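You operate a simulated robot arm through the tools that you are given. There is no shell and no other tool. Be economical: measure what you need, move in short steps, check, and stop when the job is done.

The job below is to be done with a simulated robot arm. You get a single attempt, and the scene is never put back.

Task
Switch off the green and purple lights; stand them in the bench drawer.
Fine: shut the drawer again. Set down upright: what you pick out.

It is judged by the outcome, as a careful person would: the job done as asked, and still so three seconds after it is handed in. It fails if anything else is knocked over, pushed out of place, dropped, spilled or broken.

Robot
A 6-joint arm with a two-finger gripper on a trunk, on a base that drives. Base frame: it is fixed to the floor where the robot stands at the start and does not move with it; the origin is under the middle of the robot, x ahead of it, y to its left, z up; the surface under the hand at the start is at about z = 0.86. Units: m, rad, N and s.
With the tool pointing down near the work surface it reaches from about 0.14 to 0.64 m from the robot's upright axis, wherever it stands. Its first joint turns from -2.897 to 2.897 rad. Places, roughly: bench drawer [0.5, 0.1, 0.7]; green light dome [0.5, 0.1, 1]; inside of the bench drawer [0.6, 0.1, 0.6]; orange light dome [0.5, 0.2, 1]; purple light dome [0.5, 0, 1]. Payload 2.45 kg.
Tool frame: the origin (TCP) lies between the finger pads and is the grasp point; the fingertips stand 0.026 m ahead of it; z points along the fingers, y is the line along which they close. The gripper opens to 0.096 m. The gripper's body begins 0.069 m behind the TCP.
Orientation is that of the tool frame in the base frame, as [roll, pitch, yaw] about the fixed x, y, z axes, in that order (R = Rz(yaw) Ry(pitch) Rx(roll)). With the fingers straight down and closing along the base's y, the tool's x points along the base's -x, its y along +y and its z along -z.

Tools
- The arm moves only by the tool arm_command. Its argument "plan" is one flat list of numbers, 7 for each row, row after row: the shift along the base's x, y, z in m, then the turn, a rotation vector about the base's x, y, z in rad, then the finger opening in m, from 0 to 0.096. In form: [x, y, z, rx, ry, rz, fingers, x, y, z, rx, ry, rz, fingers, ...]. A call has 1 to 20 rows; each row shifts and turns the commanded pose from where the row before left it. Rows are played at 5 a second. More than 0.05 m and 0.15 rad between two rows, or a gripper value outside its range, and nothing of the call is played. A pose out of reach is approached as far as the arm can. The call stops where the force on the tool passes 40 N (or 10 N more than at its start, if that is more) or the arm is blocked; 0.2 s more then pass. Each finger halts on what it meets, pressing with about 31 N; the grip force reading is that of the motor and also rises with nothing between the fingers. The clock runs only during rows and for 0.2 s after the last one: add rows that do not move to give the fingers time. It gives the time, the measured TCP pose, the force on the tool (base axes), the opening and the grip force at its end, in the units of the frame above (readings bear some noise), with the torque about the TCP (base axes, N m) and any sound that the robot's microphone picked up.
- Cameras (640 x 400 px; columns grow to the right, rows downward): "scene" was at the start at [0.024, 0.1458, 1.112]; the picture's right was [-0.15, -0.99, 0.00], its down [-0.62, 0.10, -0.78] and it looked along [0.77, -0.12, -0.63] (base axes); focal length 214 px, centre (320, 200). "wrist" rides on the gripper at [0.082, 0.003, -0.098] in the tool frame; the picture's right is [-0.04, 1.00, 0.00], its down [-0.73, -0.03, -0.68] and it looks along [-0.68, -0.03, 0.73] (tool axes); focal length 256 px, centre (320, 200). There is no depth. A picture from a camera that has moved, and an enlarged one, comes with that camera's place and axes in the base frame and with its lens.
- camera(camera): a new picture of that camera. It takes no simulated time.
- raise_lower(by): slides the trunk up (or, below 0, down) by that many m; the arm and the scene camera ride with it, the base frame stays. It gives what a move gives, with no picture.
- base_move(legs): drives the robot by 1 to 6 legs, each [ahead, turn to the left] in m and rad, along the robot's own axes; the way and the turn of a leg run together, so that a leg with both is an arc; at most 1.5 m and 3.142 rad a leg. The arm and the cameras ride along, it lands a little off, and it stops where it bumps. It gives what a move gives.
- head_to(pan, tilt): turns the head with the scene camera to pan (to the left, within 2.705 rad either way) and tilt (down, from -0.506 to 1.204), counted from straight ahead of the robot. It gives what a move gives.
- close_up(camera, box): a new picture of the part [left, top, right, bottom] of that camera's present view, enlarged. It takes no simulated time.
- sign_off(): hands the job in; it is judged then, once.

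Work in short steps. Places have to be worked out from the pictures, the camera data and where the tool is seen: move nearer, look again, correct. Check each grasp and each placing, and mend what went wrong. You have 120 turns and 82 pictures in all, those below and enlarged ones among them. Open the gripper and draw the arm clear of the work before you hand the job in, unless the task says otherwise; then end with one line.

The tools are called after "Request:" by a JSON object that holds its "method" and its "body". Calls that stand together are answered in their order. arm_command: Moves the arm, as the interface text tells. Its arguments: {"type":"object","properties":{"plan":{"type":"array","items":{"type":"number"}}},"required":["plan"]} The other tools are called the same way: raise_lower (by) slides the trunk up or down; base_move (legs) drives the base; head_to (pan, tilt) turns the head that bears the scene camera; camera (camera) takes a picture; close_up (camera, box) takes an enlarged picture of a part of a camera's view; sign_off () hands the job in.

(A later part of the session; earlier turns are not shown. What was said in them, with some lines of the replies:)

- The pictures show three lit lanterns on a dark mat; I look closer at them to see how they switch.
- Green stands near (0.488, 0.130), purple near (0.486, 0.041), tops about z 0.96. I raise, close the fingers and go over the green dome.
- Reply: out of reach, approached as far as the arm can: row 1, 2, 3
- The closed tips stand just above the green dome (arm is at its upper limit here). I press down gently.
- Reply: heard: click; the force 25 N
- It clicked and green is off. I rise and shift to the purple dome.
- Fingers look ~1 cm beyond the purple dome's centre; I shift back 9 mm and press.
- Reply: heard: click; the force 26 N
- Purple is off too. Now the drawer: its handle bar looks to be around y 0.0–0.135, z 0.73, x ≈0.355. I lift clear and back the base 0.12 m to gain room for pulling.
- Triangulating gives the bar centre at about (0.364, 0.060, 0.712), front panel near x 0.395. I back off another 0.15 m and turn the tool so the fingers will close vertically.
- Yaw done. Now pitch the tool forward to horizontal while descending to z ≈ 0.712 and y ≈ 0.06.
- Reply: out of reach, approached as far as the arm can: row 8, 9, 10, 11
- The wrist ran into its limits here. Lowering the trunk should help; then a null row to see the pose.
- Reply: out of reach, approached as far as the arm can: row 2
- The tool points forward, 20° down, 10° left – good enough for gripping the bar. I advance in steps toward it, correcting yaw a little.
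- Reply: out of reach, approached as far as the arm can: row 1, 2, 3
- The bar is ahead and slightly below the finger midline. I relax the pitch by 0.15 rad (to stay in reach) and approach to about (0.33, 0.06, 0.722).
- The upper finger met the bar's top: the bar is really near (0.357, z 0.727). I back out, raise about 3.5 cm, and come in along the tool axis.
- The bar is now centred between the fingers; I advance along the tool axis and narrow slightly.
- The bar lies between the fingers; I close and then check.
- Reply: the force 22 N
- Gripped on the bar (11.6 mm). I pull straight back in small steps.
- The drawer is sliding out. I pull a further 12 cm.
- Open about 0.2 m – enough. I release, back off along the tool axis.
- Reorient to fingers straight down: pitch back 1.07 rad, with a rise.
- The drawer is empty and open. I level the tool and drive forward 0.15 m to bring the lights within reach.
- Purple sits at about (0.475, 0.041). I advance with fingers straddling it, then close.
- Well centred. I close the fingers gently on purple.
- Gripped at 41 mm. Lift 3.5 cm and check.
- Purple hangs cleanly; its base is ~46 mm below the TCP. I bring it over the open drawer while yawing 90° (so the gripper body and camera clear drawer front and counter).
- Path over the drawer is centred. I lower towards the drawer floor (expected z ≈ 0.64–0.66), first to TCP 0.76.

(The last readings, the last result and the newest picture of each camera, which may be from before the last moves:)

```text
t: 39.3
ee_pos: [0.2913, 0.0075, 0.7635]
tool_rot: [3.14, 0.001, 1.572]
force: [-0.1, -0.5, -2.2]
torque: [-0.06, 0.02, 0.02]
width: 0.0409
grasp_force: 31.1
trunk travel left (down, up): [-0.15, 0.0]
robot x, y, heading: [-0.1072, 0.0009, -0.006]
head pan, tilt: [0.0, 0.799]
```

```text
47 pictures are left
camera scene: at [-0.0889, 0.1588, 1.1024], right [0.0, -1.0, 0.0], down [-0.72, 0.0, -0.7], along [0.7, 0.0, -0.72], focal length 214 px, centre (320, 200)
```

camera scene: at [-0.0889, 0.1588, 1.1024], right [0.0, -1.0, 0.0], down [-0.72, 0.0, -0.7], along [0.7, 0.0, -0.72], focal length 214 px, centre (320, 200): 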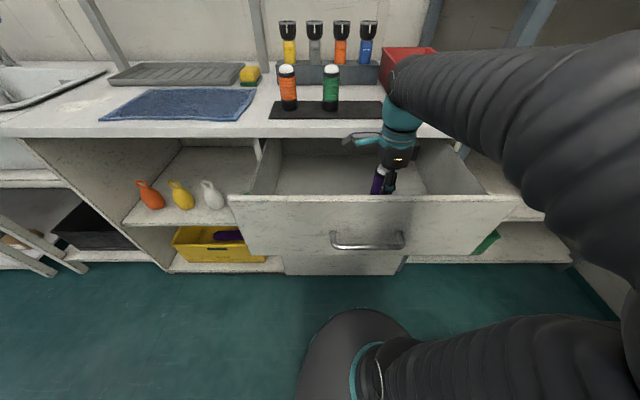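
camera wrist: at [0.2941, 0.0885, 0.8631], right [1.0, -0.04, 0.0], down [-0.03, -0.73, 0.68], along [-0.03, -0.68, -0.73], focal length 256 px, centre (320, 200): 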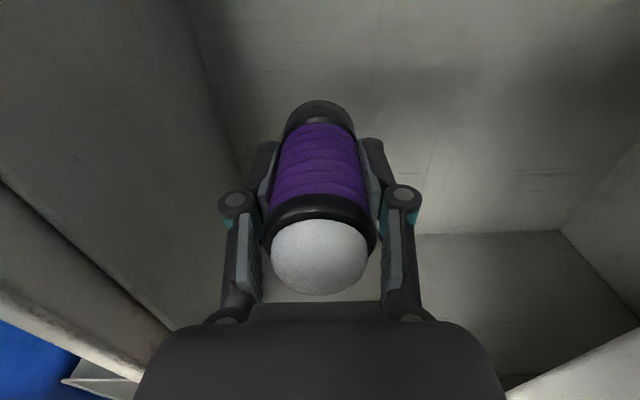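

No contact so far; floor seems at z ≈ 0.65. I lower in small steps until light contact.

Request:
{"method": "arm_command", "body": {"plan": [0, 0, -0.02, 0, 0, 0, 0.03, 0, 0, -0.02, 0, 0, 0, 0.03, 0, 0, -0.01, 0, 0, 0, 0.03]}}

Request:
{"method": "close_up", "body": {"camera": "scene", "box": [300, 60, 540, 260]}}

Request:
{"method": "camera", "body": {"camera": "wrist"}}

```text
t: 40.1
ee_pos: [0.2897, 0.0068, 0.7151]
tool_rot: [3.14, 0.002, 1.57]
force: [0.9, -0.7, -3.2]
torque: [-0.01, 0.0, 0.01]
width: 0.0413
grasp_force: 31.3
trunk travel left (down, up): [-0.15, 0.0]
robot x, y, heading: [-0.11, 0.0022, -0.003]
head pan, tilt: [0.0, 0.799]
```

```text
2.00 times, centred on (420, 160) of scene
camera zoom: at [-0.0888, 0.1588, 1.1023], right [0.0, -1.0, 0.0], down [-0.72, 0.0, -0.7], along [0.7, 0.0, -0.72], focal length 429 px, centre (120, 280)
```

zoom: 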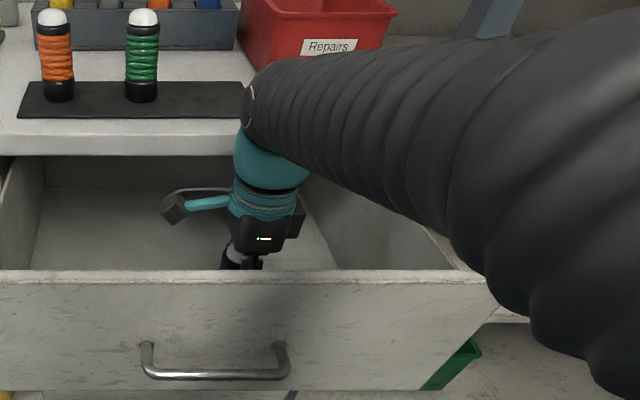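

```text
45 pictures are left
camera wrist: at [0.2937, 0.0888, 0.8136], right [1.0, -0.04, 0.0], down [-0.03, -0.73, 0.68], along [-0.03, -0.68, -0.73], focal length 256 px, centre (320, 200)
```

wrist: 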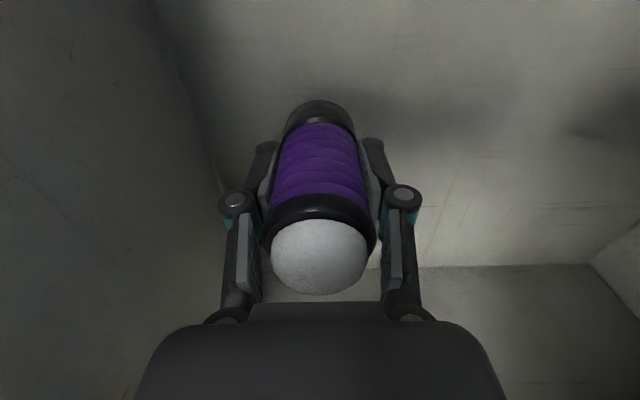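

Clear on all sides. Continue down in 4 mm steps.

Request:
{"method": "arm_command", "body": {"plan": [0, 0, -0.005, 0, 0, 0, 0.03, 0, 0, -0.005, 0, 0, 0, 0.03, 0, 0, -0.003, 0, 0, 0, 0.03, 0, 0, -0.003, 0, 0, 0, 0.03]}}

```text
t: 41.1
ee_pos: [0.2891, 0.0082, 0.6985]
tool_rot: [3.14, 0.004, 1.57]
force: [-0.6, 0.5, -1.8]
torque: [-0.04, 0.01, 0.01]
width: 0.0416
grasp_force: 31.4
trunk travel left (down, up): [-0.15, 0.0]
robot x, y, heading: [-0.1104, 0.0015, 0.0]
head pan, tilt: [0.0, 0.799]
```

No contact yet (weight still felt); continue.

Request:
{"method": "arm_command", "body": {"plan": [0, 0, -0.003, 0, 0, 0, 0.03, 0, 0, -0.003, 0, 0, 0, 0.03, 0, 0, -0.003, 0, 0, 0, 0.03, 0, 0, 0, 0, 0, 0, 0.03]}}

Request:
{"method": "camera", "body": {"camera": "wrist"}}

```text
t: 42.1
ee_pos: [0.2895, 0.0073, 0.6915]
tool_rot: [3.135, 0.002, 1.571]
force: [0.1, 0.3, 21.1]
torque: [0.19, 0.01, 0.03]
width: 0.0411
grasp_force: 31.0
trunk travel left (down, up): [-0.15, 0.0]
robot x, y, heading: [-0.1078, 0.0013, -0.003]
head pan, tilt: [0.0, 0.799]
```

```text
44 pictures are left
camera wrist: at [0.293, 0.0888, 0.7904], right [1.0, -0.04, 0.0], down [-0.03, -0.73, 0.68], along [-0.02, -0.68, -0.73], focal length 256 px, centre (320, 200)
```

wrist: 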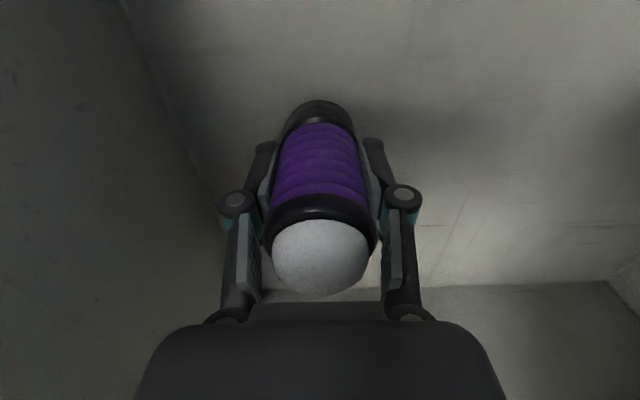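

Contact with the floor. I ease 1.5 mm and open.

Request:
{"method": "arm_command", "body": {"plan": [0, 0, 0.0015, 0, 0, 0, 0.03, 0, 0, 0, 0, 0, 0, 0.048, 0, 0, 0, 0, 0, 0, 0.06, 0, 0, 0, 0, 0, 0, 0.075, 0, 0, 0, 0, 0, 0, 0.075]}}

Request:
{"method": "camera", "body": {"camera": "wrist"}}

```text
t: 43.3
ee_pos: [0.2888, 0.0059, 0.6924]
tool_rot: [3.14, 0.002, 1.571]
force: [0.1, 0.2, 0.4]
torque: [-0.02, 0.03, -0.01]
width: 0.0749
grasp_force: 0.1
trunk travel left (down, up): [-0.15, 0.0]
robot x, y, heading: [-0.1081, 0.0024, -0.006]
head pan, tilt: [0.0, 0.799]
```

```text
43 pictures are left
camera wrist: at [0.2932, 0.0888, 0.7903], right [1.0, -0.04, 0.0], down [-0.03, -0.73, 0.68], along [-0.03, -0.68, -0.73], focal length 256 px, centre (320, 200)
```

wrist: 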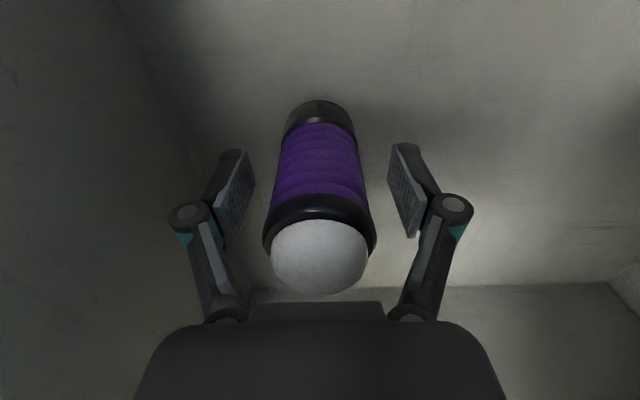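

Purple stands in the drawer, off. I lift straight up and out.

Request:
{"method": "arm_command", "body": {"plan": [0, 0, 0.02, 0, 0, 0, 0.075, 0, 0, 0.03, 0, 0, 0, 0.075, 0, 0, 0.03, 0, 0, 0, 0.075, 0, 0, 0.04, 0, 0, 0, 0.075, 0, 0, 0.04, 0, 0, 0, 0.075, 0, 0, 0.04, 0, 0, 0, 0.075, 0, 0, 0.03, 0, 0, 0, 0.075]}}

Request:
{"method": "camera", "body": {"camera": "scene"}}

Request:
{"method": "camera", "body": {"camera": "wrist"}}

```text
t: 44.9
ee_pos: [0.2889, 0.0079, 0.9223]
tool_rot: [3.14, 0.003, 1.572]
force: [0.4, -0.3, 0.4]
torque: [-0.03, 0.03, 0.02]
width: 0.0748
grasp_force: 0.0
trunk travel left (down, up): [-0.15, 0.0]
robot x, y, heading: [-0.1096, -0.0044, 0.001]
head pan, tilt: [0.0, 0.799]
```

```text
42 pictures are left
camera scene: at [-0.0888, 0.1588, 1.1023], right [0.0, -1.0, 0.0], down [-0.72, 0.0, -0.7], along [0.7, 0.0, -0.72], focal length 214 px, centre (320, 200)
```

scene: 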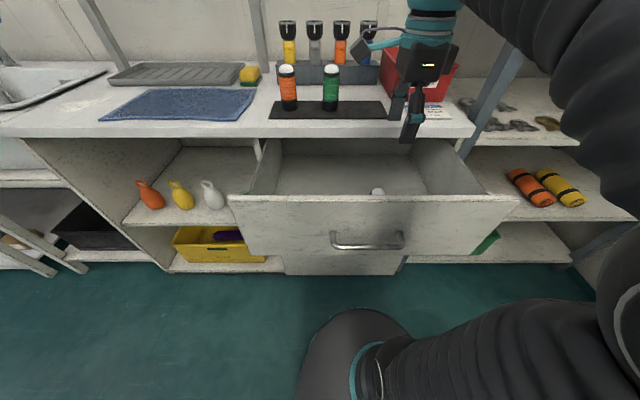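

```text
41 pictures are left
camera wrist: at [0.2933, 0.0885, 1.0205], right [1.0, -0.04, 0.0], down [-0.03, -0.73, 0.68], along [-0.03, -0.68, -0.73], focal length 256 px, centre (320, 200)
```

wrist: 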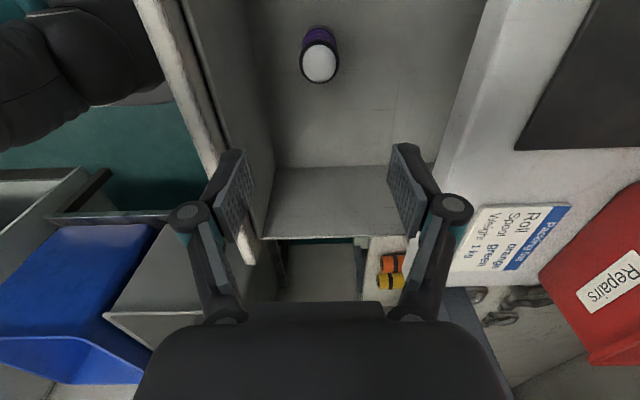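

Purple stands upright inside. Now swing the gripper back to the first yaw and go in front of green (0.479, 0.131).

Request:
{"method": "arm_command", "body": {"plan": [0.004, 0.011, 0, 0, 0, 0.1428, 0.078, 0.004, 0.011, 0, 0, 0, 0.1428, 0.078, 0.004, 0.011, 0, 0, 0, 0.1428, 0.078, 0.004, 0.011, 0, 0, 0, 0.1428, 0.078, 0.004, 0.011, 0, 0, 0, 0.1428, 0.078, 0.004, 0.011, 0, 0, 0, 0.1428, 0.078, 0.004, 0.011, 0, 0, 0, 0.1428, 0.078, 0.004, 0.011, 0, 0, 0, 0.1428, 0.078, 0.004, 0.011, 0, 0, 0, 0.1428, 0.078, 0.004, 0.012, 0, 0, 0, 0.1428, 0.078, 0.004, 0.012, 0, 0, 0, 0.1428, 0.078, 0.03, 0, -0.005, 0, 0, 0, 0.075, 0.03, 0, -0.005, 0, 0, 0, 0.075]}}

Request:
{"method": "camera", "body": {"camera": "wrist"}}

```text
t: 47.7
ee_pos: [0.3928, 0.1315, 0.9118]
tool_rot: [3.142, 0.003, 3.141]
force: [-0.4, -0.5, 0.7]
torque: [0.04, -0.05, -0.01]
width: 0.0751
grasp_force: 0.0
trunk travel left (down, up): [-0.15, 0.0]
robot x, y, heading: [-0.1062, 0.0015, -0.003]
head pan, tilt: [0.0, 0.799]
```

```text
40 pictures are left
camera wrist: at [0.3127, 0.1332, 1.0102], right [0.04, 1.0, 0.0], down [0.73, -0.03, 0.68], along [0.68, -0.03, -0.73], focal length 256 px, centre (320, 200)
```

wrist: 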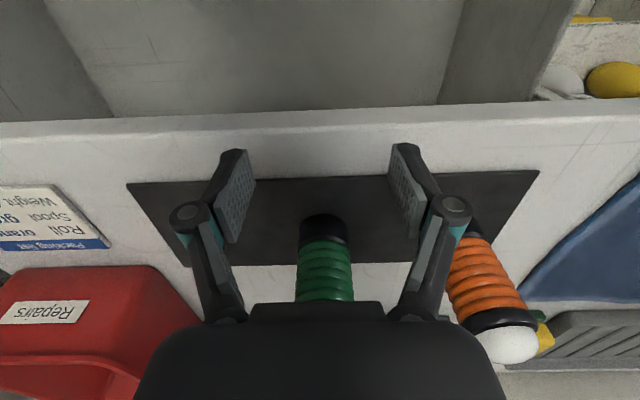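

Aligned. Advance to straddle green and look.

Request:
{"method": "arm_command", "body": {"plan": [0.03, 0, -0.002, 0, 0, 0, 0.075, 0.03, -0.0005, 0, 0, 0, 0, 0.075, 0.018, 0, 0, 0, 0, 0, 0.075, 0.01, 0, 0, 0, 0, 0, 0.075]}}

Request:
{"method": "camera", "body": {"camera": "wrist"}}

```text
t: 48.7
ee_pos: [0.4823, 0.1308, 0.9095]
tool_rot: [3.139, 0.003, 3.141]
force: [0.5, 0.6, 1.0]
torque: [0.01, -0.01, 0.04]
width: 0.0749
grasp_force: 0.2
trunk travel left (down, up): [-0.15, 0.0]
robot x, y, heading: [-0.1082, -0.0009, -0.001]
head pan, tilt: [0.0, 0.799]
```

```text
39 pictures are left
camera wrist: at [0.4009, 0.1329, 1.0076], right [0.04, 1.0, 0.0], down [0.73, -0.03, 0.68], along [0.68, -0.03, -0.73], focal length 256 px, centre (320, 200)
```

wrist: 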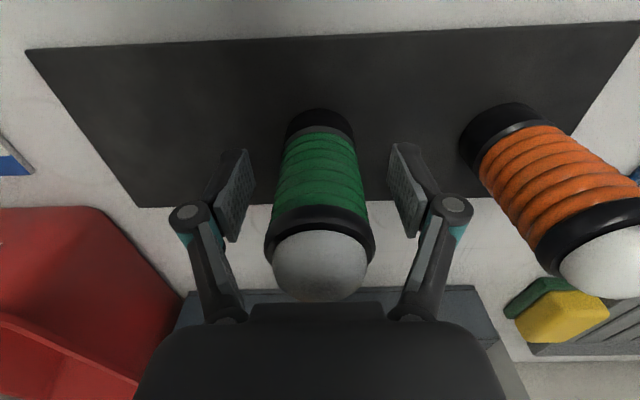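

Good centring (green a hair farther than purple was, so 2 mm more). Close, then lift 3.5 cm.

Request:
{"method": "arm_command", "body": {"plan": [0.002, 0, 0, 0, 0, 0, 0.06, 0, 0, 0, 0, 0, 0, 0.045, 0, 0, 0, 0, 0, 0, 0.03, 0, 0, 0, 0, 0, 0, 0.03, 0, 0, 0.015, 0, 0, 0, 0.03, 0, 0, 0.02, 0, 0, 0, 0.03]}}

Request:
{"method": "close_up", "body": {"camera": "scene", "box": [250, 20, 450, 140]}}

```text
t: 50.1
ee_pos: [0.4834, 0.131, 0.9437]
tool_rot: [3.14, 0.003, 3.141]
force: [0.0, 0.3, -0.1]
torque: [0.04, -0.02, 0.01]
width: 0.0408
grasp_force: 30.9
trunk travel left (down, up): [-0.15, 0.0]
robot x, y, heading: [-0.1123, -0.0003, -0.002]
head pan, tilt: [0.0, 0.799]
```

```text
3.20 times, centred on (350, 80) of scene
camera zoom: at [-0.0887, 0.1589, 1.1023], right [0.0, -1.0, 0.0], down [-0.72, 0.0, -0.7], along [0.7, 0.0, -0.72], focal length 686 px, centre (224, 584)
```

zoom: 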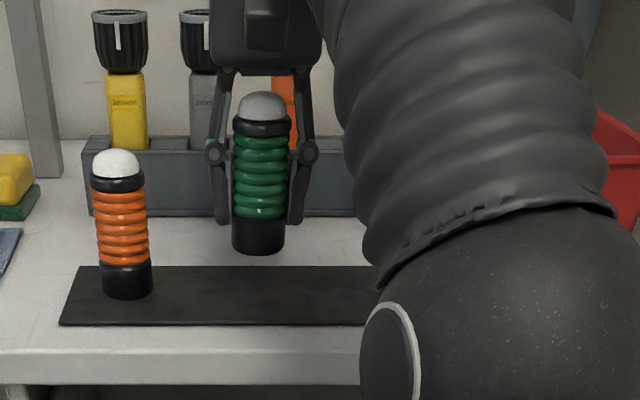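

Green is held and lifted. Carry it to (0.290, 0.115) over the drawer, yawing as before.

Request:
{"method": "arm_command", "body": {"plan": [-0.03, 0, 0, 0, 0, -0.05, 0.03, -0.03, -0.001, 0, 0, 0, -0.15, 0.03, -0.02, -0.001, 0, 0, 0, -0.15, 0.03, -0.017, -0.002, 0, 0, 0, -0.15, 0.03, -0.017, -0.002, 0, 0, 0, -0.15, 0.03, -0.017, -0.002, 0, 0, 0, -0.15, 0.03, -0.017, -0.002, 0, 0, 0, -0.15, 0.03, -0.015, -0.002, 0, 0, 0, -0.15, 0.03, -0.012, -0.002, 0, 0, 0, -0.15, 0.03, -0.01, -0.002, 0, 0, 0, -0.15, 0.03, -0.008, 0, 0, 0, 0, -0.15, 0.03, 0, 0, 0, 0, 0, -0.021, 0.03]}}

Request:
{"method": "camera", "body": {"camera": "wrist"}}

Request:
{"method": "camera", "body": {"camera": "scene"}}

```text
t: 52.7
ee_pos: [0.2909, 0.1147, 0.945]
tool_rot: [3.14, 0.001, 1.567]
force: [-0.4, 0.0, -2.6]
torque: [0.0, 0.01, 0.01]
width: 0.0409
grasp_force: 30.7
trunk travel left (down, up): [-0.15, 0.0]
robot x, y, heading: [-0.1064, 0.0013, 0.001]
head pan, tilt: [0.0, 0.799]
```

```text
37 pictures are left
camera wrist: at [0.2944, 0.1956, 1.043], right [1.0, -0.04, 0.0], down [-0.03, -0.73, 0.68], along [-0.03, -0.68, -0.73], focal length 256 px, centre (320, 200)
```

wrist: 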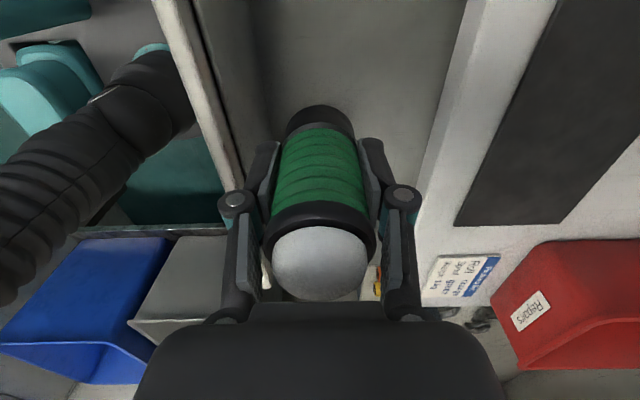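

```text
36 pictures are left
camera scene: at [-0.0888, 0.1589, 1.1023], right [0.0, -1.0, 0.0], down [-0.72, 0.0, -0.7], along [0.7, 0.0, -0.72], focal length 214 px, centre (320, 200)
```

scene: 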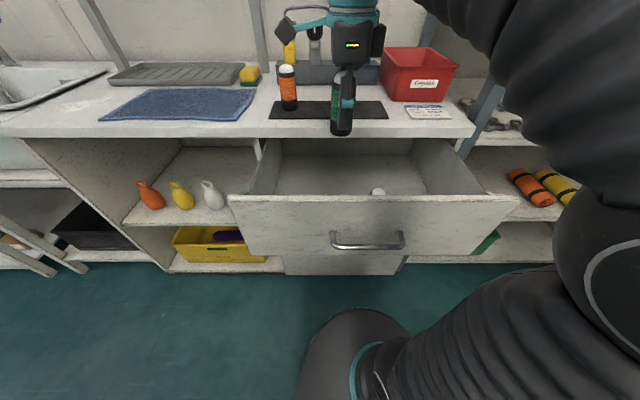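

Over the drawer with clearance from purple (~10 cm). Lower to TCP 0.715.

Request:
{"method": "arm_command", "body": {"plan": [0, 0, -0.03, 0, 0, 0, 0.03, 0, 0, -0.03, 0, 0, 0, 0.03, 0, 0, -0.03, 0, 0, 0, 0.03, 0, 0, -0.03, 0, 0, 0, 0.03, 0, 0, -0.03, 0, 0, 0, 0.03, 0, 0, -0.03, 0, 0, 0, 0.03, 0, 0, -0.03, 0, 0, 0, 0.03, 0, 0, -0.02, 0, 0, 0, 0.03]}}

Request:
{"method": "camera", "body": {"camera": "wrist"}}

Request:
{"method": "camera", "body": {"camera": "scene"}}

```text
t: 54.5
ee_pos: [0.2906, 0.1132, 0.7139]
tool_rot: [3.139, 0.001, 1.569]
force: [-0.4, -0.5, -1.6]
torque: [0.01, -0.02, 0.01]
width: 0.0409
grasp_force: 30.9
trunk travel left (down, up): [-0.15, 0.0]
robot x, y, heading: [-0.1087, 0.0004, 0.001]
head pan, tilt: [0.0, 0.799]
```

```text
35 pictures are left
camera wrist: at [0.2939, 0.1951, 0.8129], right [1.0, -0.04, 0.0], down [-0.03, -0.73, 0.68], along [-0.03, -0.68, -0.73], focal length 256 px, centre (320, 200)
```

wrist: 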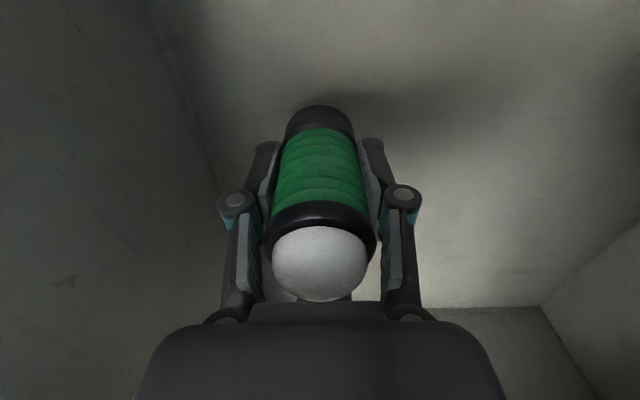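

```text
34 pictures are left
camera scene: at [-0.0889, 0.1589, 1.1023], right [0.0, -1.0, 0.0], down [-0.72, 0.0, -0.7], along [0.7, 0.0, -0.72], focal length 214 px, centre (320, 200)
```

scene: 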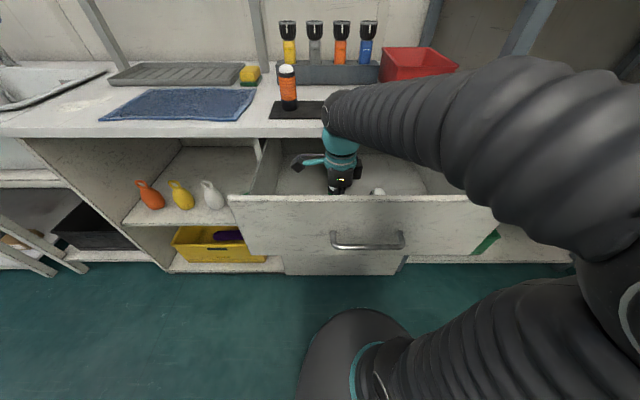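

Clear. Lower to floor contact (expected near 0.692).

Request:
{"method": "arm_command", "body": {"plan": [0, 0, -0.008, 0, 0, 0, 0.03, 0, 0, -0.007, 0, 0, 0, 0.03, 0, 0, -0.003, 0, 0, 0, 0.03, 0, 0, -0.003, 0, 0, 0, 0.03]}}

```text
t: 55.5
ee_pos: [0.2895, 0.1145, 0.6933]
tool_rot: [3.14, 0.002, 1.572]
force: [0.1, 0.1, -1.3]
torque: [-0.01, -0.02, 0.01]
width: 0.0409
grasp_force: 31.5
trunk travel left (down, up): [-0.15, 0.0]
robot x, y, heading: [-0.1087, -0.0002, 0.005]
head pan, tilt: [0.0, 0.799]
```

Request:
{"method": "arm_command", "body": {"plan": [0, 0, -0.002, 0, 0, 0, 0.03, 0, 0, 0, 0, 0, 0, 0.03]}}

```text
t: 56.1
ee_pos: [0.2908, 0.1139, 0.6913]
tool_rot: [3.14, 0.003, 1.572]
force: [0.1, -0.3, -1.4]
torque: [0.01, 0.02, 0.0]
width: 0.0409
grasp_force: 31.0
trunk travel left (down, up): [-0.15, 0.0]
robot x, y, heading: [-0.1038, 0.0002, -0.0]
head pan, tilt: [0.0, 0.799]
```

Still no contact; another 1.5 mm at a time.

Request:
{"method": "arm_command", "body": {"plan": [0, 0, -0.0015, 0, 0, 0, 0.03, 0, 0, -0.001, 0, 0, 0, 0.03, 0, 0, 0, 0, 0, 0, 0.03]}}

```text
t: 56.9
ee_pos: [0.2903, 0.1137, 0.6896]
tool_rot: [3.135, -0.002, 1.57]
force: [-0.6, -0.2, 20.5]
torque: [0.08, 0.02, 0.06]
width: 0.0408
grasp_force: 31.1
trunk travel left (down, up): [-0.15, 0.0]
robot x, y, heading: [-0.11, -0.0031, -0.006]
head pan, tilt: [0.0, 0.799]
```

Contact. Ease 1 mm, open, and rise out.

Request:
{"method": "arm_command", "body": {"plan": [0, 0, 0.001, 0, 0, 0, 0.03, 0, 0, 0, 0, 0, 0, 0.048, 0, 0, 0, 0, 0, 0, 0.06, 0, 0, 0, 0, 0, 0, 0.075, 0, 0, 0, 0, 0, 0, 0.075]}}

Request:
{"method": "camera", "body": {"camera": "wrist"}}

Request:
{"method": "arm_command", "body": {"plan": [0, 0, 0.02, 0, 0, 0, 0.075, 0, 0, 0.03, 0, 0, 0, 0.075, 0, 0, 0.03, 0, 0, 0, 0.075, 0, 0, 0.04, 0, 0, 0, 0.075, 0, 0, 0.04, 0, 0, 0, 0.075, 0, 0, 0.04, 0, 0, 0, 0.075, 0, 0, 0.03, 0, 0, 0, 0.075]}}

Request:
{"method": "camera", "body": {"camera": "wrist"}}

Request:
{"method": "camera", "body": {"camera": "scene"}}

```text
t: 58.1
ee_pos: [0.2896, 0.1135, 0.6897]
tool_rot: [3.141, 0.003, 1.57]
force: [0.6, -0.1, -0.5]
torque: [0.02, -0.01, 0.02]
width: 0.075
grasp_force: 0.0
trunk travel left (down, up): [-0.15, 0.0]
robot x, y, heading: [-0.1077, 0.0017, -0.0]
head pan, tilt: [0.0, 0.799]
```

```text
33 pictures are left
camera wrist: at [0.2943, 0.1953, 0.789], right [1.0, -0.04, 0.0], down [-0.03, -0.73, 0.68], along [-0.03, -0.68, -0.73], focal length 256 px, centre (320, 200)
```

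wrist: 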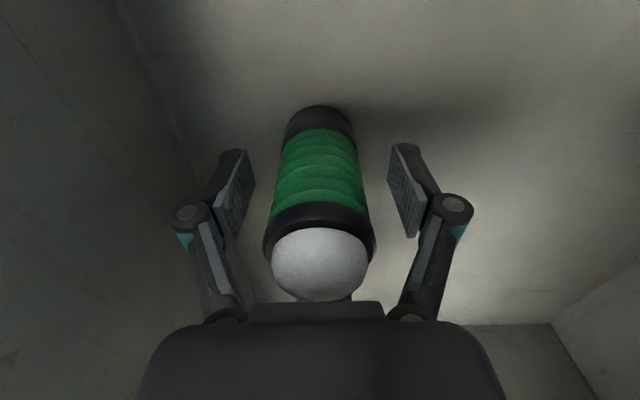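

```text
t: 59.7
ee_pos: [0.2914, 0.114, 0.9208]
tool_rot: [3.138, 0.001, 1.57]
force: [-0.3, -0.7, 0.8]
torque: [0.01, 0.0, -0.01]
width: 0.0746
grasp_force: 0.1
trunk travel left (down, up): [-0.15, 0.0]
robot x, y, heading: [-0.1098, -0.0008, 0.002]
head pan, tilt: [0.0, 0.799]
```

```text
32 pictures are left
camera wrist: at [0.2954, 0.1951, 1.0199], right [1.0, -0.04, 0.0], down [-0.03, -0.73, 0.68], along [-0.03, -0.68, -0.73], focal length 256 px, centre (320, 200)
```

wrist: 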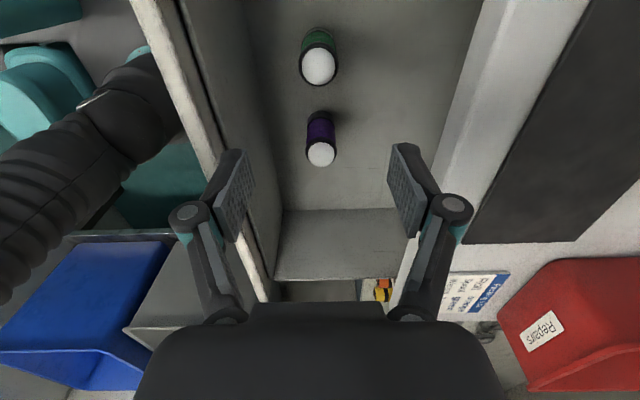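

```text
31 pictures are left
camera scene: at [-0.0888, 0.1589, 1.1023], right [0.0, -1.0, 0.0], down [-0.72, 0.0, -0.7], along [0.7, 0.0, -0.72], focal length 214 px, centre (320, 200)
```

scene: 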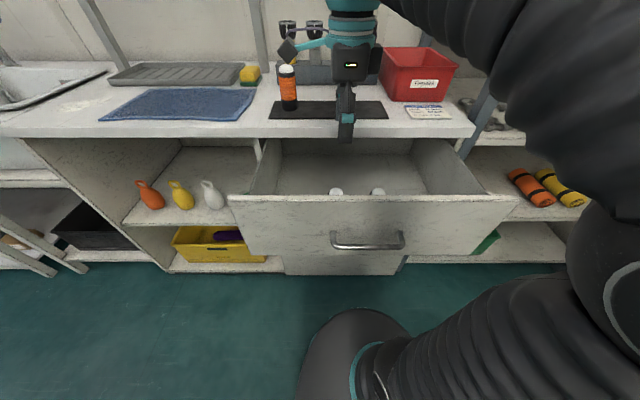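

Both stand upright and are off. To shut the drawer, I'll push its front with closed fingers in the earlier forward-tilted pose: drive back 0.16 m, then bring the TCP to about (0.075, 0.062, 0.965).

Request:
{"method": "base_move", "body": {"legs": [[-0.16, 0]]}}

Request:
{"method": "arm_command", "body": {"plan": [-0.02, -0.017, 0.015, 0, 0, 0, 0.04, -0.02, -0.017, 0.015, 0, 0, 0, 0.0, -0.015, -0.017, 0.015, 0, 0, 0, 0, 0, 0, 0, 0, 0, 0, 0]}}

```text
t: 61.1
ee_pos: [0.131, 0.114, 0.9209]
tool_rot: [3.14, 0.002, 1.569]
force: [0.2, 0.2, -0.4]
torque: [0.02, 0.02, -0.01]
width: 0.0751
grasp_force: 0.1
trunk travel left (down, up): [-0.15, 0.0]
robot x, y, heading: [-0.2671, 0.0036, -0.0]
head pan, tilt: [0.0, 0.799]
```

```text
t: 62.1
ee_pos: [0.076, 0.0607, 0.966]
tool_rot: [3.14, 0.002, 1.57]
force: [-0.3, 0.0, 0.8]
torque: [-0.02, -0.03, 0.04]
width: 0.0001
grasp_force: 27.8
trunk travel left (down, up): [-0.15, 0.0]
robot x, y, heading: [-0.267, -0.0006, -0.001]
head pan, tilt: [0.0, 0.799]
```

Pitch forward as before (reverse of the earlier motion), then lower the trunk.

Request:
{"method": "arm_command", "body": {"plan": [0, 0, -0.01, 0, -0.14, 0, 0, 0, 0, -0.01, 0, -0.14, 0, 0, 0, 0, -0.01, 0, -0.14, 0, 0, 0, 0, -0.01, 0, -0.14, 0, 0, 0, 0, -0.01, 0, -0.14, 0, 0, 0, 0, -0.01, 0, -0.14, 0, 0, 0, 0, -0.005, 0, -0.14, 0, 0, 0, 0, 0, 0, -0.08, 0, 0]}}

Request:
{"method": "raise_lower", "body": {"by": -0.13}}

Request:
{"method": "camera", "body": {"camera": "wrist"}}

Request:
{"method": "camera", "body": {"camera": "scene"}}

```text
t: 63.9
ee_pos: [0.0751, 0.063, 0.9006]
tool_rot: [2.078, 0.0, 1.572]
force: [0.2, -0.8, -0.8]
torque: [-0.01, -0.01, -0.01]
width: 0.0
grasp_force: 28.4
trunk travel left (down, up): [-0.15, 0.0]
robot x, y, heading: [-0.2718, -0.0026, -0.0]
head pan, tilt: [0.0, 0.799]
```

```text
t: 65.5
ee_pos: [0.0746, 0.0621, 0.7712]
tool_rot: [2.08, -0.001, 1.57]
force: [-0.2, -0.3, 0.1]
torque: [-0.01, 0.0, 0.03]
width: 0.0
grasp_force: 28.5
trunk travel left (down, up): [-0.02, 0.13]
robot x, y, heading: [-0.2664, -0.001, 0.0]
head pan, tilt: [0.0, 0.799]
```

```text
30 pictures are left
camera wrist: at [-0.0077, 0.1444, 0.8223], right [0.49, -0.04, 0.87], down [-0.61, -0.73, 0.31], along [0.63, -0.68, -0.38], focal length 256 px, centre (320, 200)
```

wrist: 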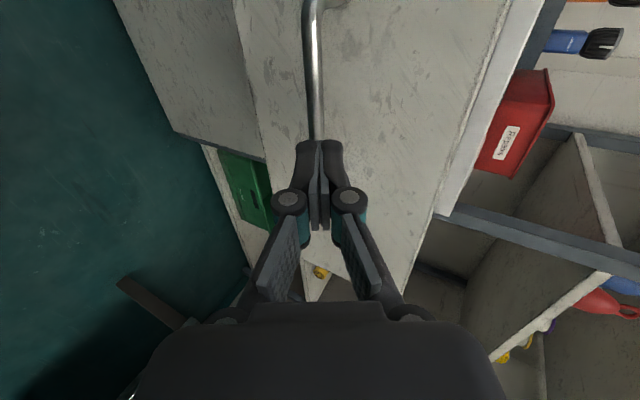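

```text
29 pictures are left
camera scene: at [-0.2494, 0.1589, 0.9724], right [0.0, -1.0, 0.0], down [-0.72, 0.0, -0.7], along [0.7, 0.0, -0.72], focal length 214 px, centre (320, 200)
```

scene: 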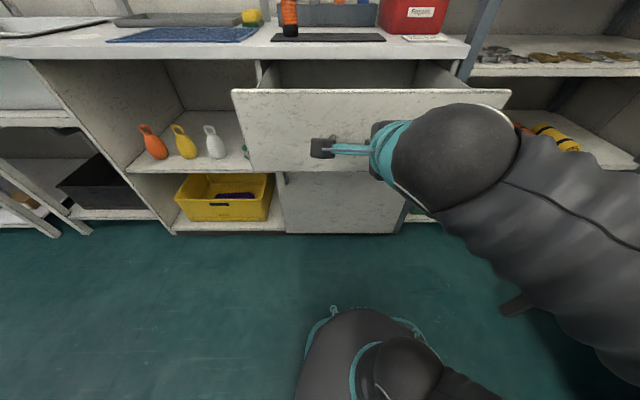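

I raise 1 cm (to pass above the bar) and approach the panel.

Request:
{"method": "arm_command", "body": {"plan": [0.015, 0, 0.01, 0, 0, 0, 0, 0.02, 0, 0, 0, 0, 0, 0, 0.02, 0, 0, 0, 0, 0, 0, 0.015, 0, 0, 0, 0, 0, 0]}}

Request:
{"method": "camera", "body": {"camera": "wrist"}}

```text
t: 66.5
ee_pos: [0.1454, 0.0628, 0.781]
tool_rot: [2.079, 0.001, 1.571]
force: [-0.6, 0.1, -0.7]
torque: [-0.02, 0.01, -0.01]
width: 0.0
grasp_force: 28.4
trunk travel left (down, up): [-0.02, 0.13]
robot x, y, heading: [-0.2713, -0.0011, -0.001]
head pan, tilt: [0.0, 0.799]
```

```text
28 pictures are left
camera wrist: at [0.0626, 0.1441, 0.8325], right [0.49, -0.04, 0.87], down [-0.61, -0.73, 0.31], along [0.63, -0.68, -0.38], focal length 256 px, centre (320, 200)
```

wrist: 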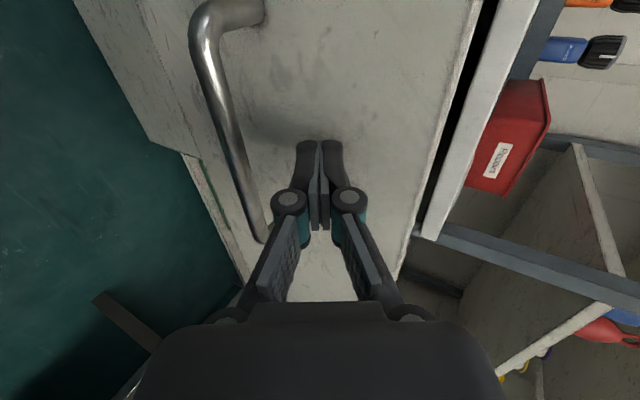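

Tips are above the bar, almost at the panel. Push slowly, 1 cm per row.

Request:
{"method": "arm_command", "body": {"plan": [0.01, 0, 0, 0, 0, 0, 0, 0.008, 0, 0, 0, 0, 0, 0, 0.008, 0, 0, 0, 0, 0, 0, 0.008, 0, 0, 0, 0, 0, 0, 0.008, 0, 0, 0, 0, 0, 0, 0.01, 0, 0, 0, 0, 0, 0, 0.01, 0, 0, 0, 0, 0, 0, 0.01, 0, 0, 0, 0, 0, 0, 0.01, 0, 0, 0, 0, 0, 0, 0.01, 0, 0, 0, 0, 0, 0]}}

Request:
{"method": "camera", "body": {"camera": "scene"}}

```text
t: 68.7
ee_pos: [0.2378, 0.0618, 0.7813]
tool_rot: [2.08, 0.0, 1.569]
force: [0.4, -0.1, 0.4]
torque: [-0.01, 0.02, 0.03]
width: 0.0
grasp_force: 28.1
trunk travel left (down, up): [-0.02, 0.13]
robot x, y, heading: [-0.2701, -0.0021, -0.001]
head pan, tilt: [0.0, 0.799]
```

```text
27 pictures are left
camera scene: at [-0.2494, 0.159, 0.9723], right [0.0, -1.0, 0.0], down [-0.72, 0.0, -0.7], along [0.7, 0.0, -0.72], focal length 214 px, centre (320, 200)
```

scene: 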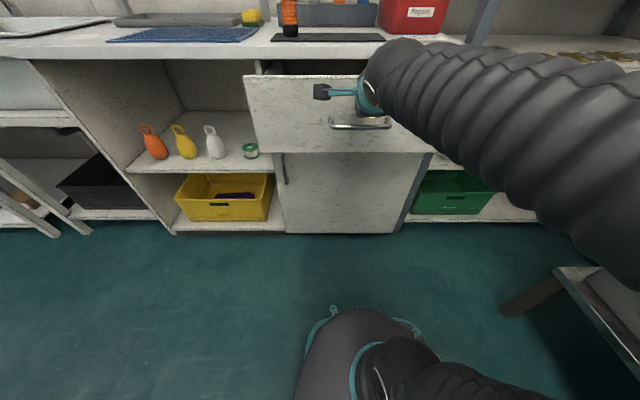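

The drawer is gliding shut smoothly. Continue pushing.

Request:
{"method": "arm_command", "body": {"plan": [0.01, 0, 0, 0, 0, 0, 0, 0.01, 0, 0, 0, 0, 0, 0, 0.01, 0, 0, 0, 0, 0, 0, 0.01, 0, 0, 0, 0, 0, 0, 0.01, 0, 0, 0, 0, 0, 0, 0.01, 0, 0, 0, 0, 0, 0, 0.01, 0, 0, 0, 0, 0, 0, 0.01, 0, 0, 0, 0, 0, 0, 0.01, 0, 0, 0, 0, 0, 0, 0.008, 0, 0, 0, 0, 0, 0]}}

Request:
{"method": "camera", "body": {"camera": "scene"}}

Request:
{"method": "camera", "body": {"camera": "wrist"}}

```text
t: 70.9
ee_pos: [0.3359, 0.063, 0.7807]
tool_rot: [2.082, 0.002, 1.57]
force: [-0.8, 0.5, -0.1]
torque: [0.02, -0.02, 0.03]
width: 0.0001
grasp_force: 28.4
trunk travel left (down, up): [-0.02, 0.13]
robot x, y, heading: [-0.2688, -0.0004, -0.003]
head pan, tilt: [0.0, 0.799]
```

```text
26 pictures are left
camera scene: at [-0.2494, 0.159, 0.9723], right [0.0, -1.0, 0.0], down [-0.72, 0.0, -0.7], along [0.7, 0.0, -0.72], focal length 214 px, centre (320, 200)
```

scene: 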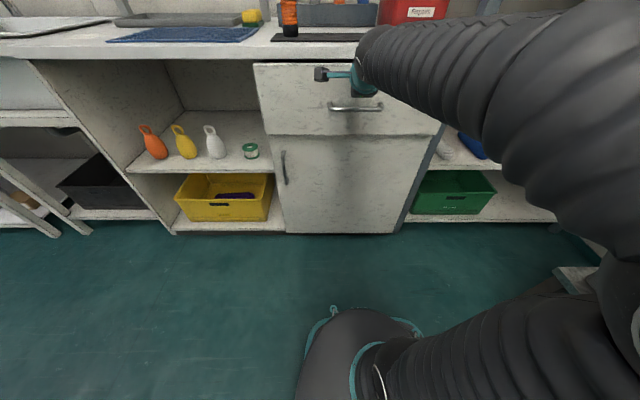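

```text
25 pictures are left
camera wrist: at [0.2527, 0.1445, 0.832], right [0.49, -0.04, 0.87], down [-0.61, -0.73, 0.31], along [0.63, -0.68, -0.38], focal length 256 px, centre (320, 200)
```

wrist: 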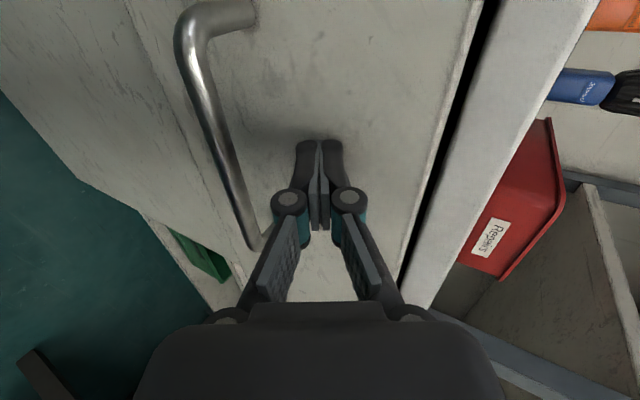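

About 1–2 cm left. Push on in small steps until it stops.

Request:
{"method": "arm_command", "body": {"plan": [0.006, 0, 0, 0, 0, 0, 0, 0.005, 0, 0, 0, 0, 0, 0, 0.004, 0, 0, 0, 0, 0, 0, 0.004, 0, 0, 0, 0, 0, 0, 0.003, 0, 0, 0, 0, 0, 0, 0.003, 0, 0, 0, 0, 0, 0, 0.003, 0, 0, 0, 0, 0, 0]}}

Request:
{"method": "close_up", "body": {"camera": "scene", "box": [220, 40, 460, 190]}}

```text
t: 72.3
ee_pos: [0.3566, 0.0631, 0.7812]
tool_rot: [2.081, 0.0, 1.569]
force: [-20.0, -0.9, 2.7]
torque: [-0.01, 0.05, 0.01]
width: 0.0
grasp_force: 28.5
trunk travel left (down, up): [-0.02, 0.13]
robot x, y, heading: [-0.2708, 0.0021, 0.0]
head pan, tilt: [0.0, 0.799]
stopped in row 7: the force on the tool passed its limit at 46 N (the readings are from after the stop); the commanded pose is now the measured one
```

```text
2.67 times, centred on (340, 115) of scene
camera zoom: at [-0.2511, 0.1589, 0.9724], right [0.0, -1.0, 0.0], down [-0.72, 0.0, -0.7], along [0.7, 0.0, -0.72], focal length 572 px, centre (267, 427)
```

zoom: 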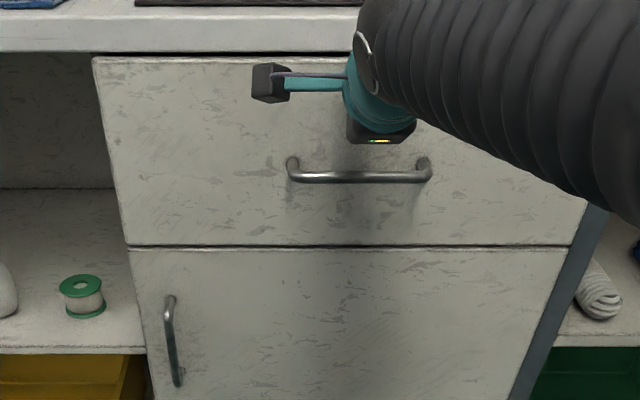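

It came to a firm stop, flush with the door below. I draw the arm back, open the gripper, raise the trunk and look over the result.

Request:
{"method": "arm_command", "body": {"plan": [-0.02, 0, 0, 0, 0, 0, 0, -0.04, 0, 0.005, 0, 0, 0, 0, -0.04, 0, 0.005, 0, 0, 0, 0.03, -0.04, 0, 0.005, 0, 0, 0, 0.06, -0.04, 0, 0.005, 0, 0, 0, 0.06, -0.03, 0, 0, 0, 0, 0, 0.06]}}

Request:
{"method": "raise_lower", "body": {"by": 0.13}}

Request:
{"method": "base_move", "body": {"legs": [[-0.1, 0]]}}

Request:
{"method": "camera", "body": {"camera": "scene"}}

Request:
{"method": "camera", "body": {"camera": "wrist"}}

```text
t: 73.8
ee_pos: [0.1494, 0.0633, 0.8003]
tool_rot: [2.083, 0.001, 1.569]
force: [0.3, -0.2, -0.5]
torque: [0.0, 0.0, 0.0]
width: 0.0599
grasp_force: 0.2
trunk travel left (down, up): [-0.02, 0.13]
robot x, y, heading: [-0.2711, 0.0043, -0.003]
head pan, tilt: [0.0, 0.799]
```

```text
t: 75.3
ee_pos: [0.1485, 0.0617, 0.9306]
tool_rot: [2.083, 0.001, 1.569]
force: [0.0, -0.6, 1.2]
torque: [0.03, 0.0, 0.0]
width: 0.06
grasp_force: 0.0
trunk travel left (down, up): [-0.15, 0.0]
robot x, y, heading: [-0.2697, 0.0048, 0.001]
head pan, tilt: [0.0, 0.799]
```

```text
t: 76.5
ee_pos: [0.0483, 0.0624, 0.9307]
tool_rot: [2.086, 0.004, 1.57]
force: [0.0, -1.2, -0.2]
torque: [0.0, 0.02, 0.02]
width: 0.0599
grasp_force: 0.1
trunk travel left (down, up): [-0.15, 0.0]
robot x, y, heading: [-0.3727, 0.0012, -0.003]
head pan, tilt: [0.0, 0.799]
```

```text
23 pictures are left
camera scene: at [-0.3505, 0.159, 1.1023], right [0.0, -1.0, 0.0], down [-0.72, 0.0, -0.7], along [0.7, 0.0, -0.72], focal length 214 px, centre (320, 200)
```

scene: 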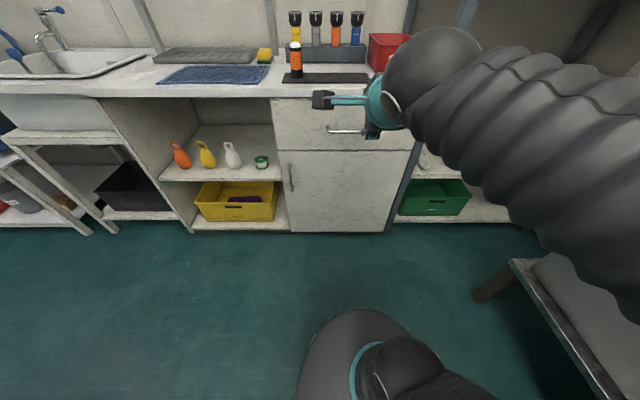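

```text
22 pictures are left
camera wrist: at [-0.034, 0.1436, 0.9815], right [0.49, -0.04, 0.87], down [-0.61, -0.73, 0.31], along [0.62, -0.68, -0.38], focal length 256 px, centre (320, 200)
```

wrist: 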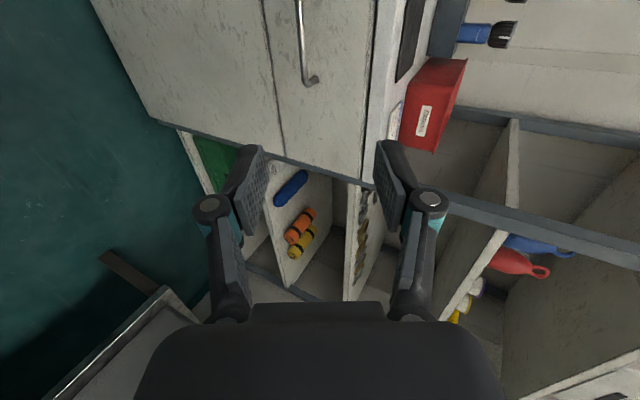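

The drawer is shut, everything else is in place, and the arm is clear with its gripper open. I hand it in.

Request:
{"method": "sign_off", "body": {}}

```text
The job is handed in.
```

The green and purple lights are switched off and were standing upright in the bench drawer before I pushed it slowly shut. I did not look inside again after closing it.
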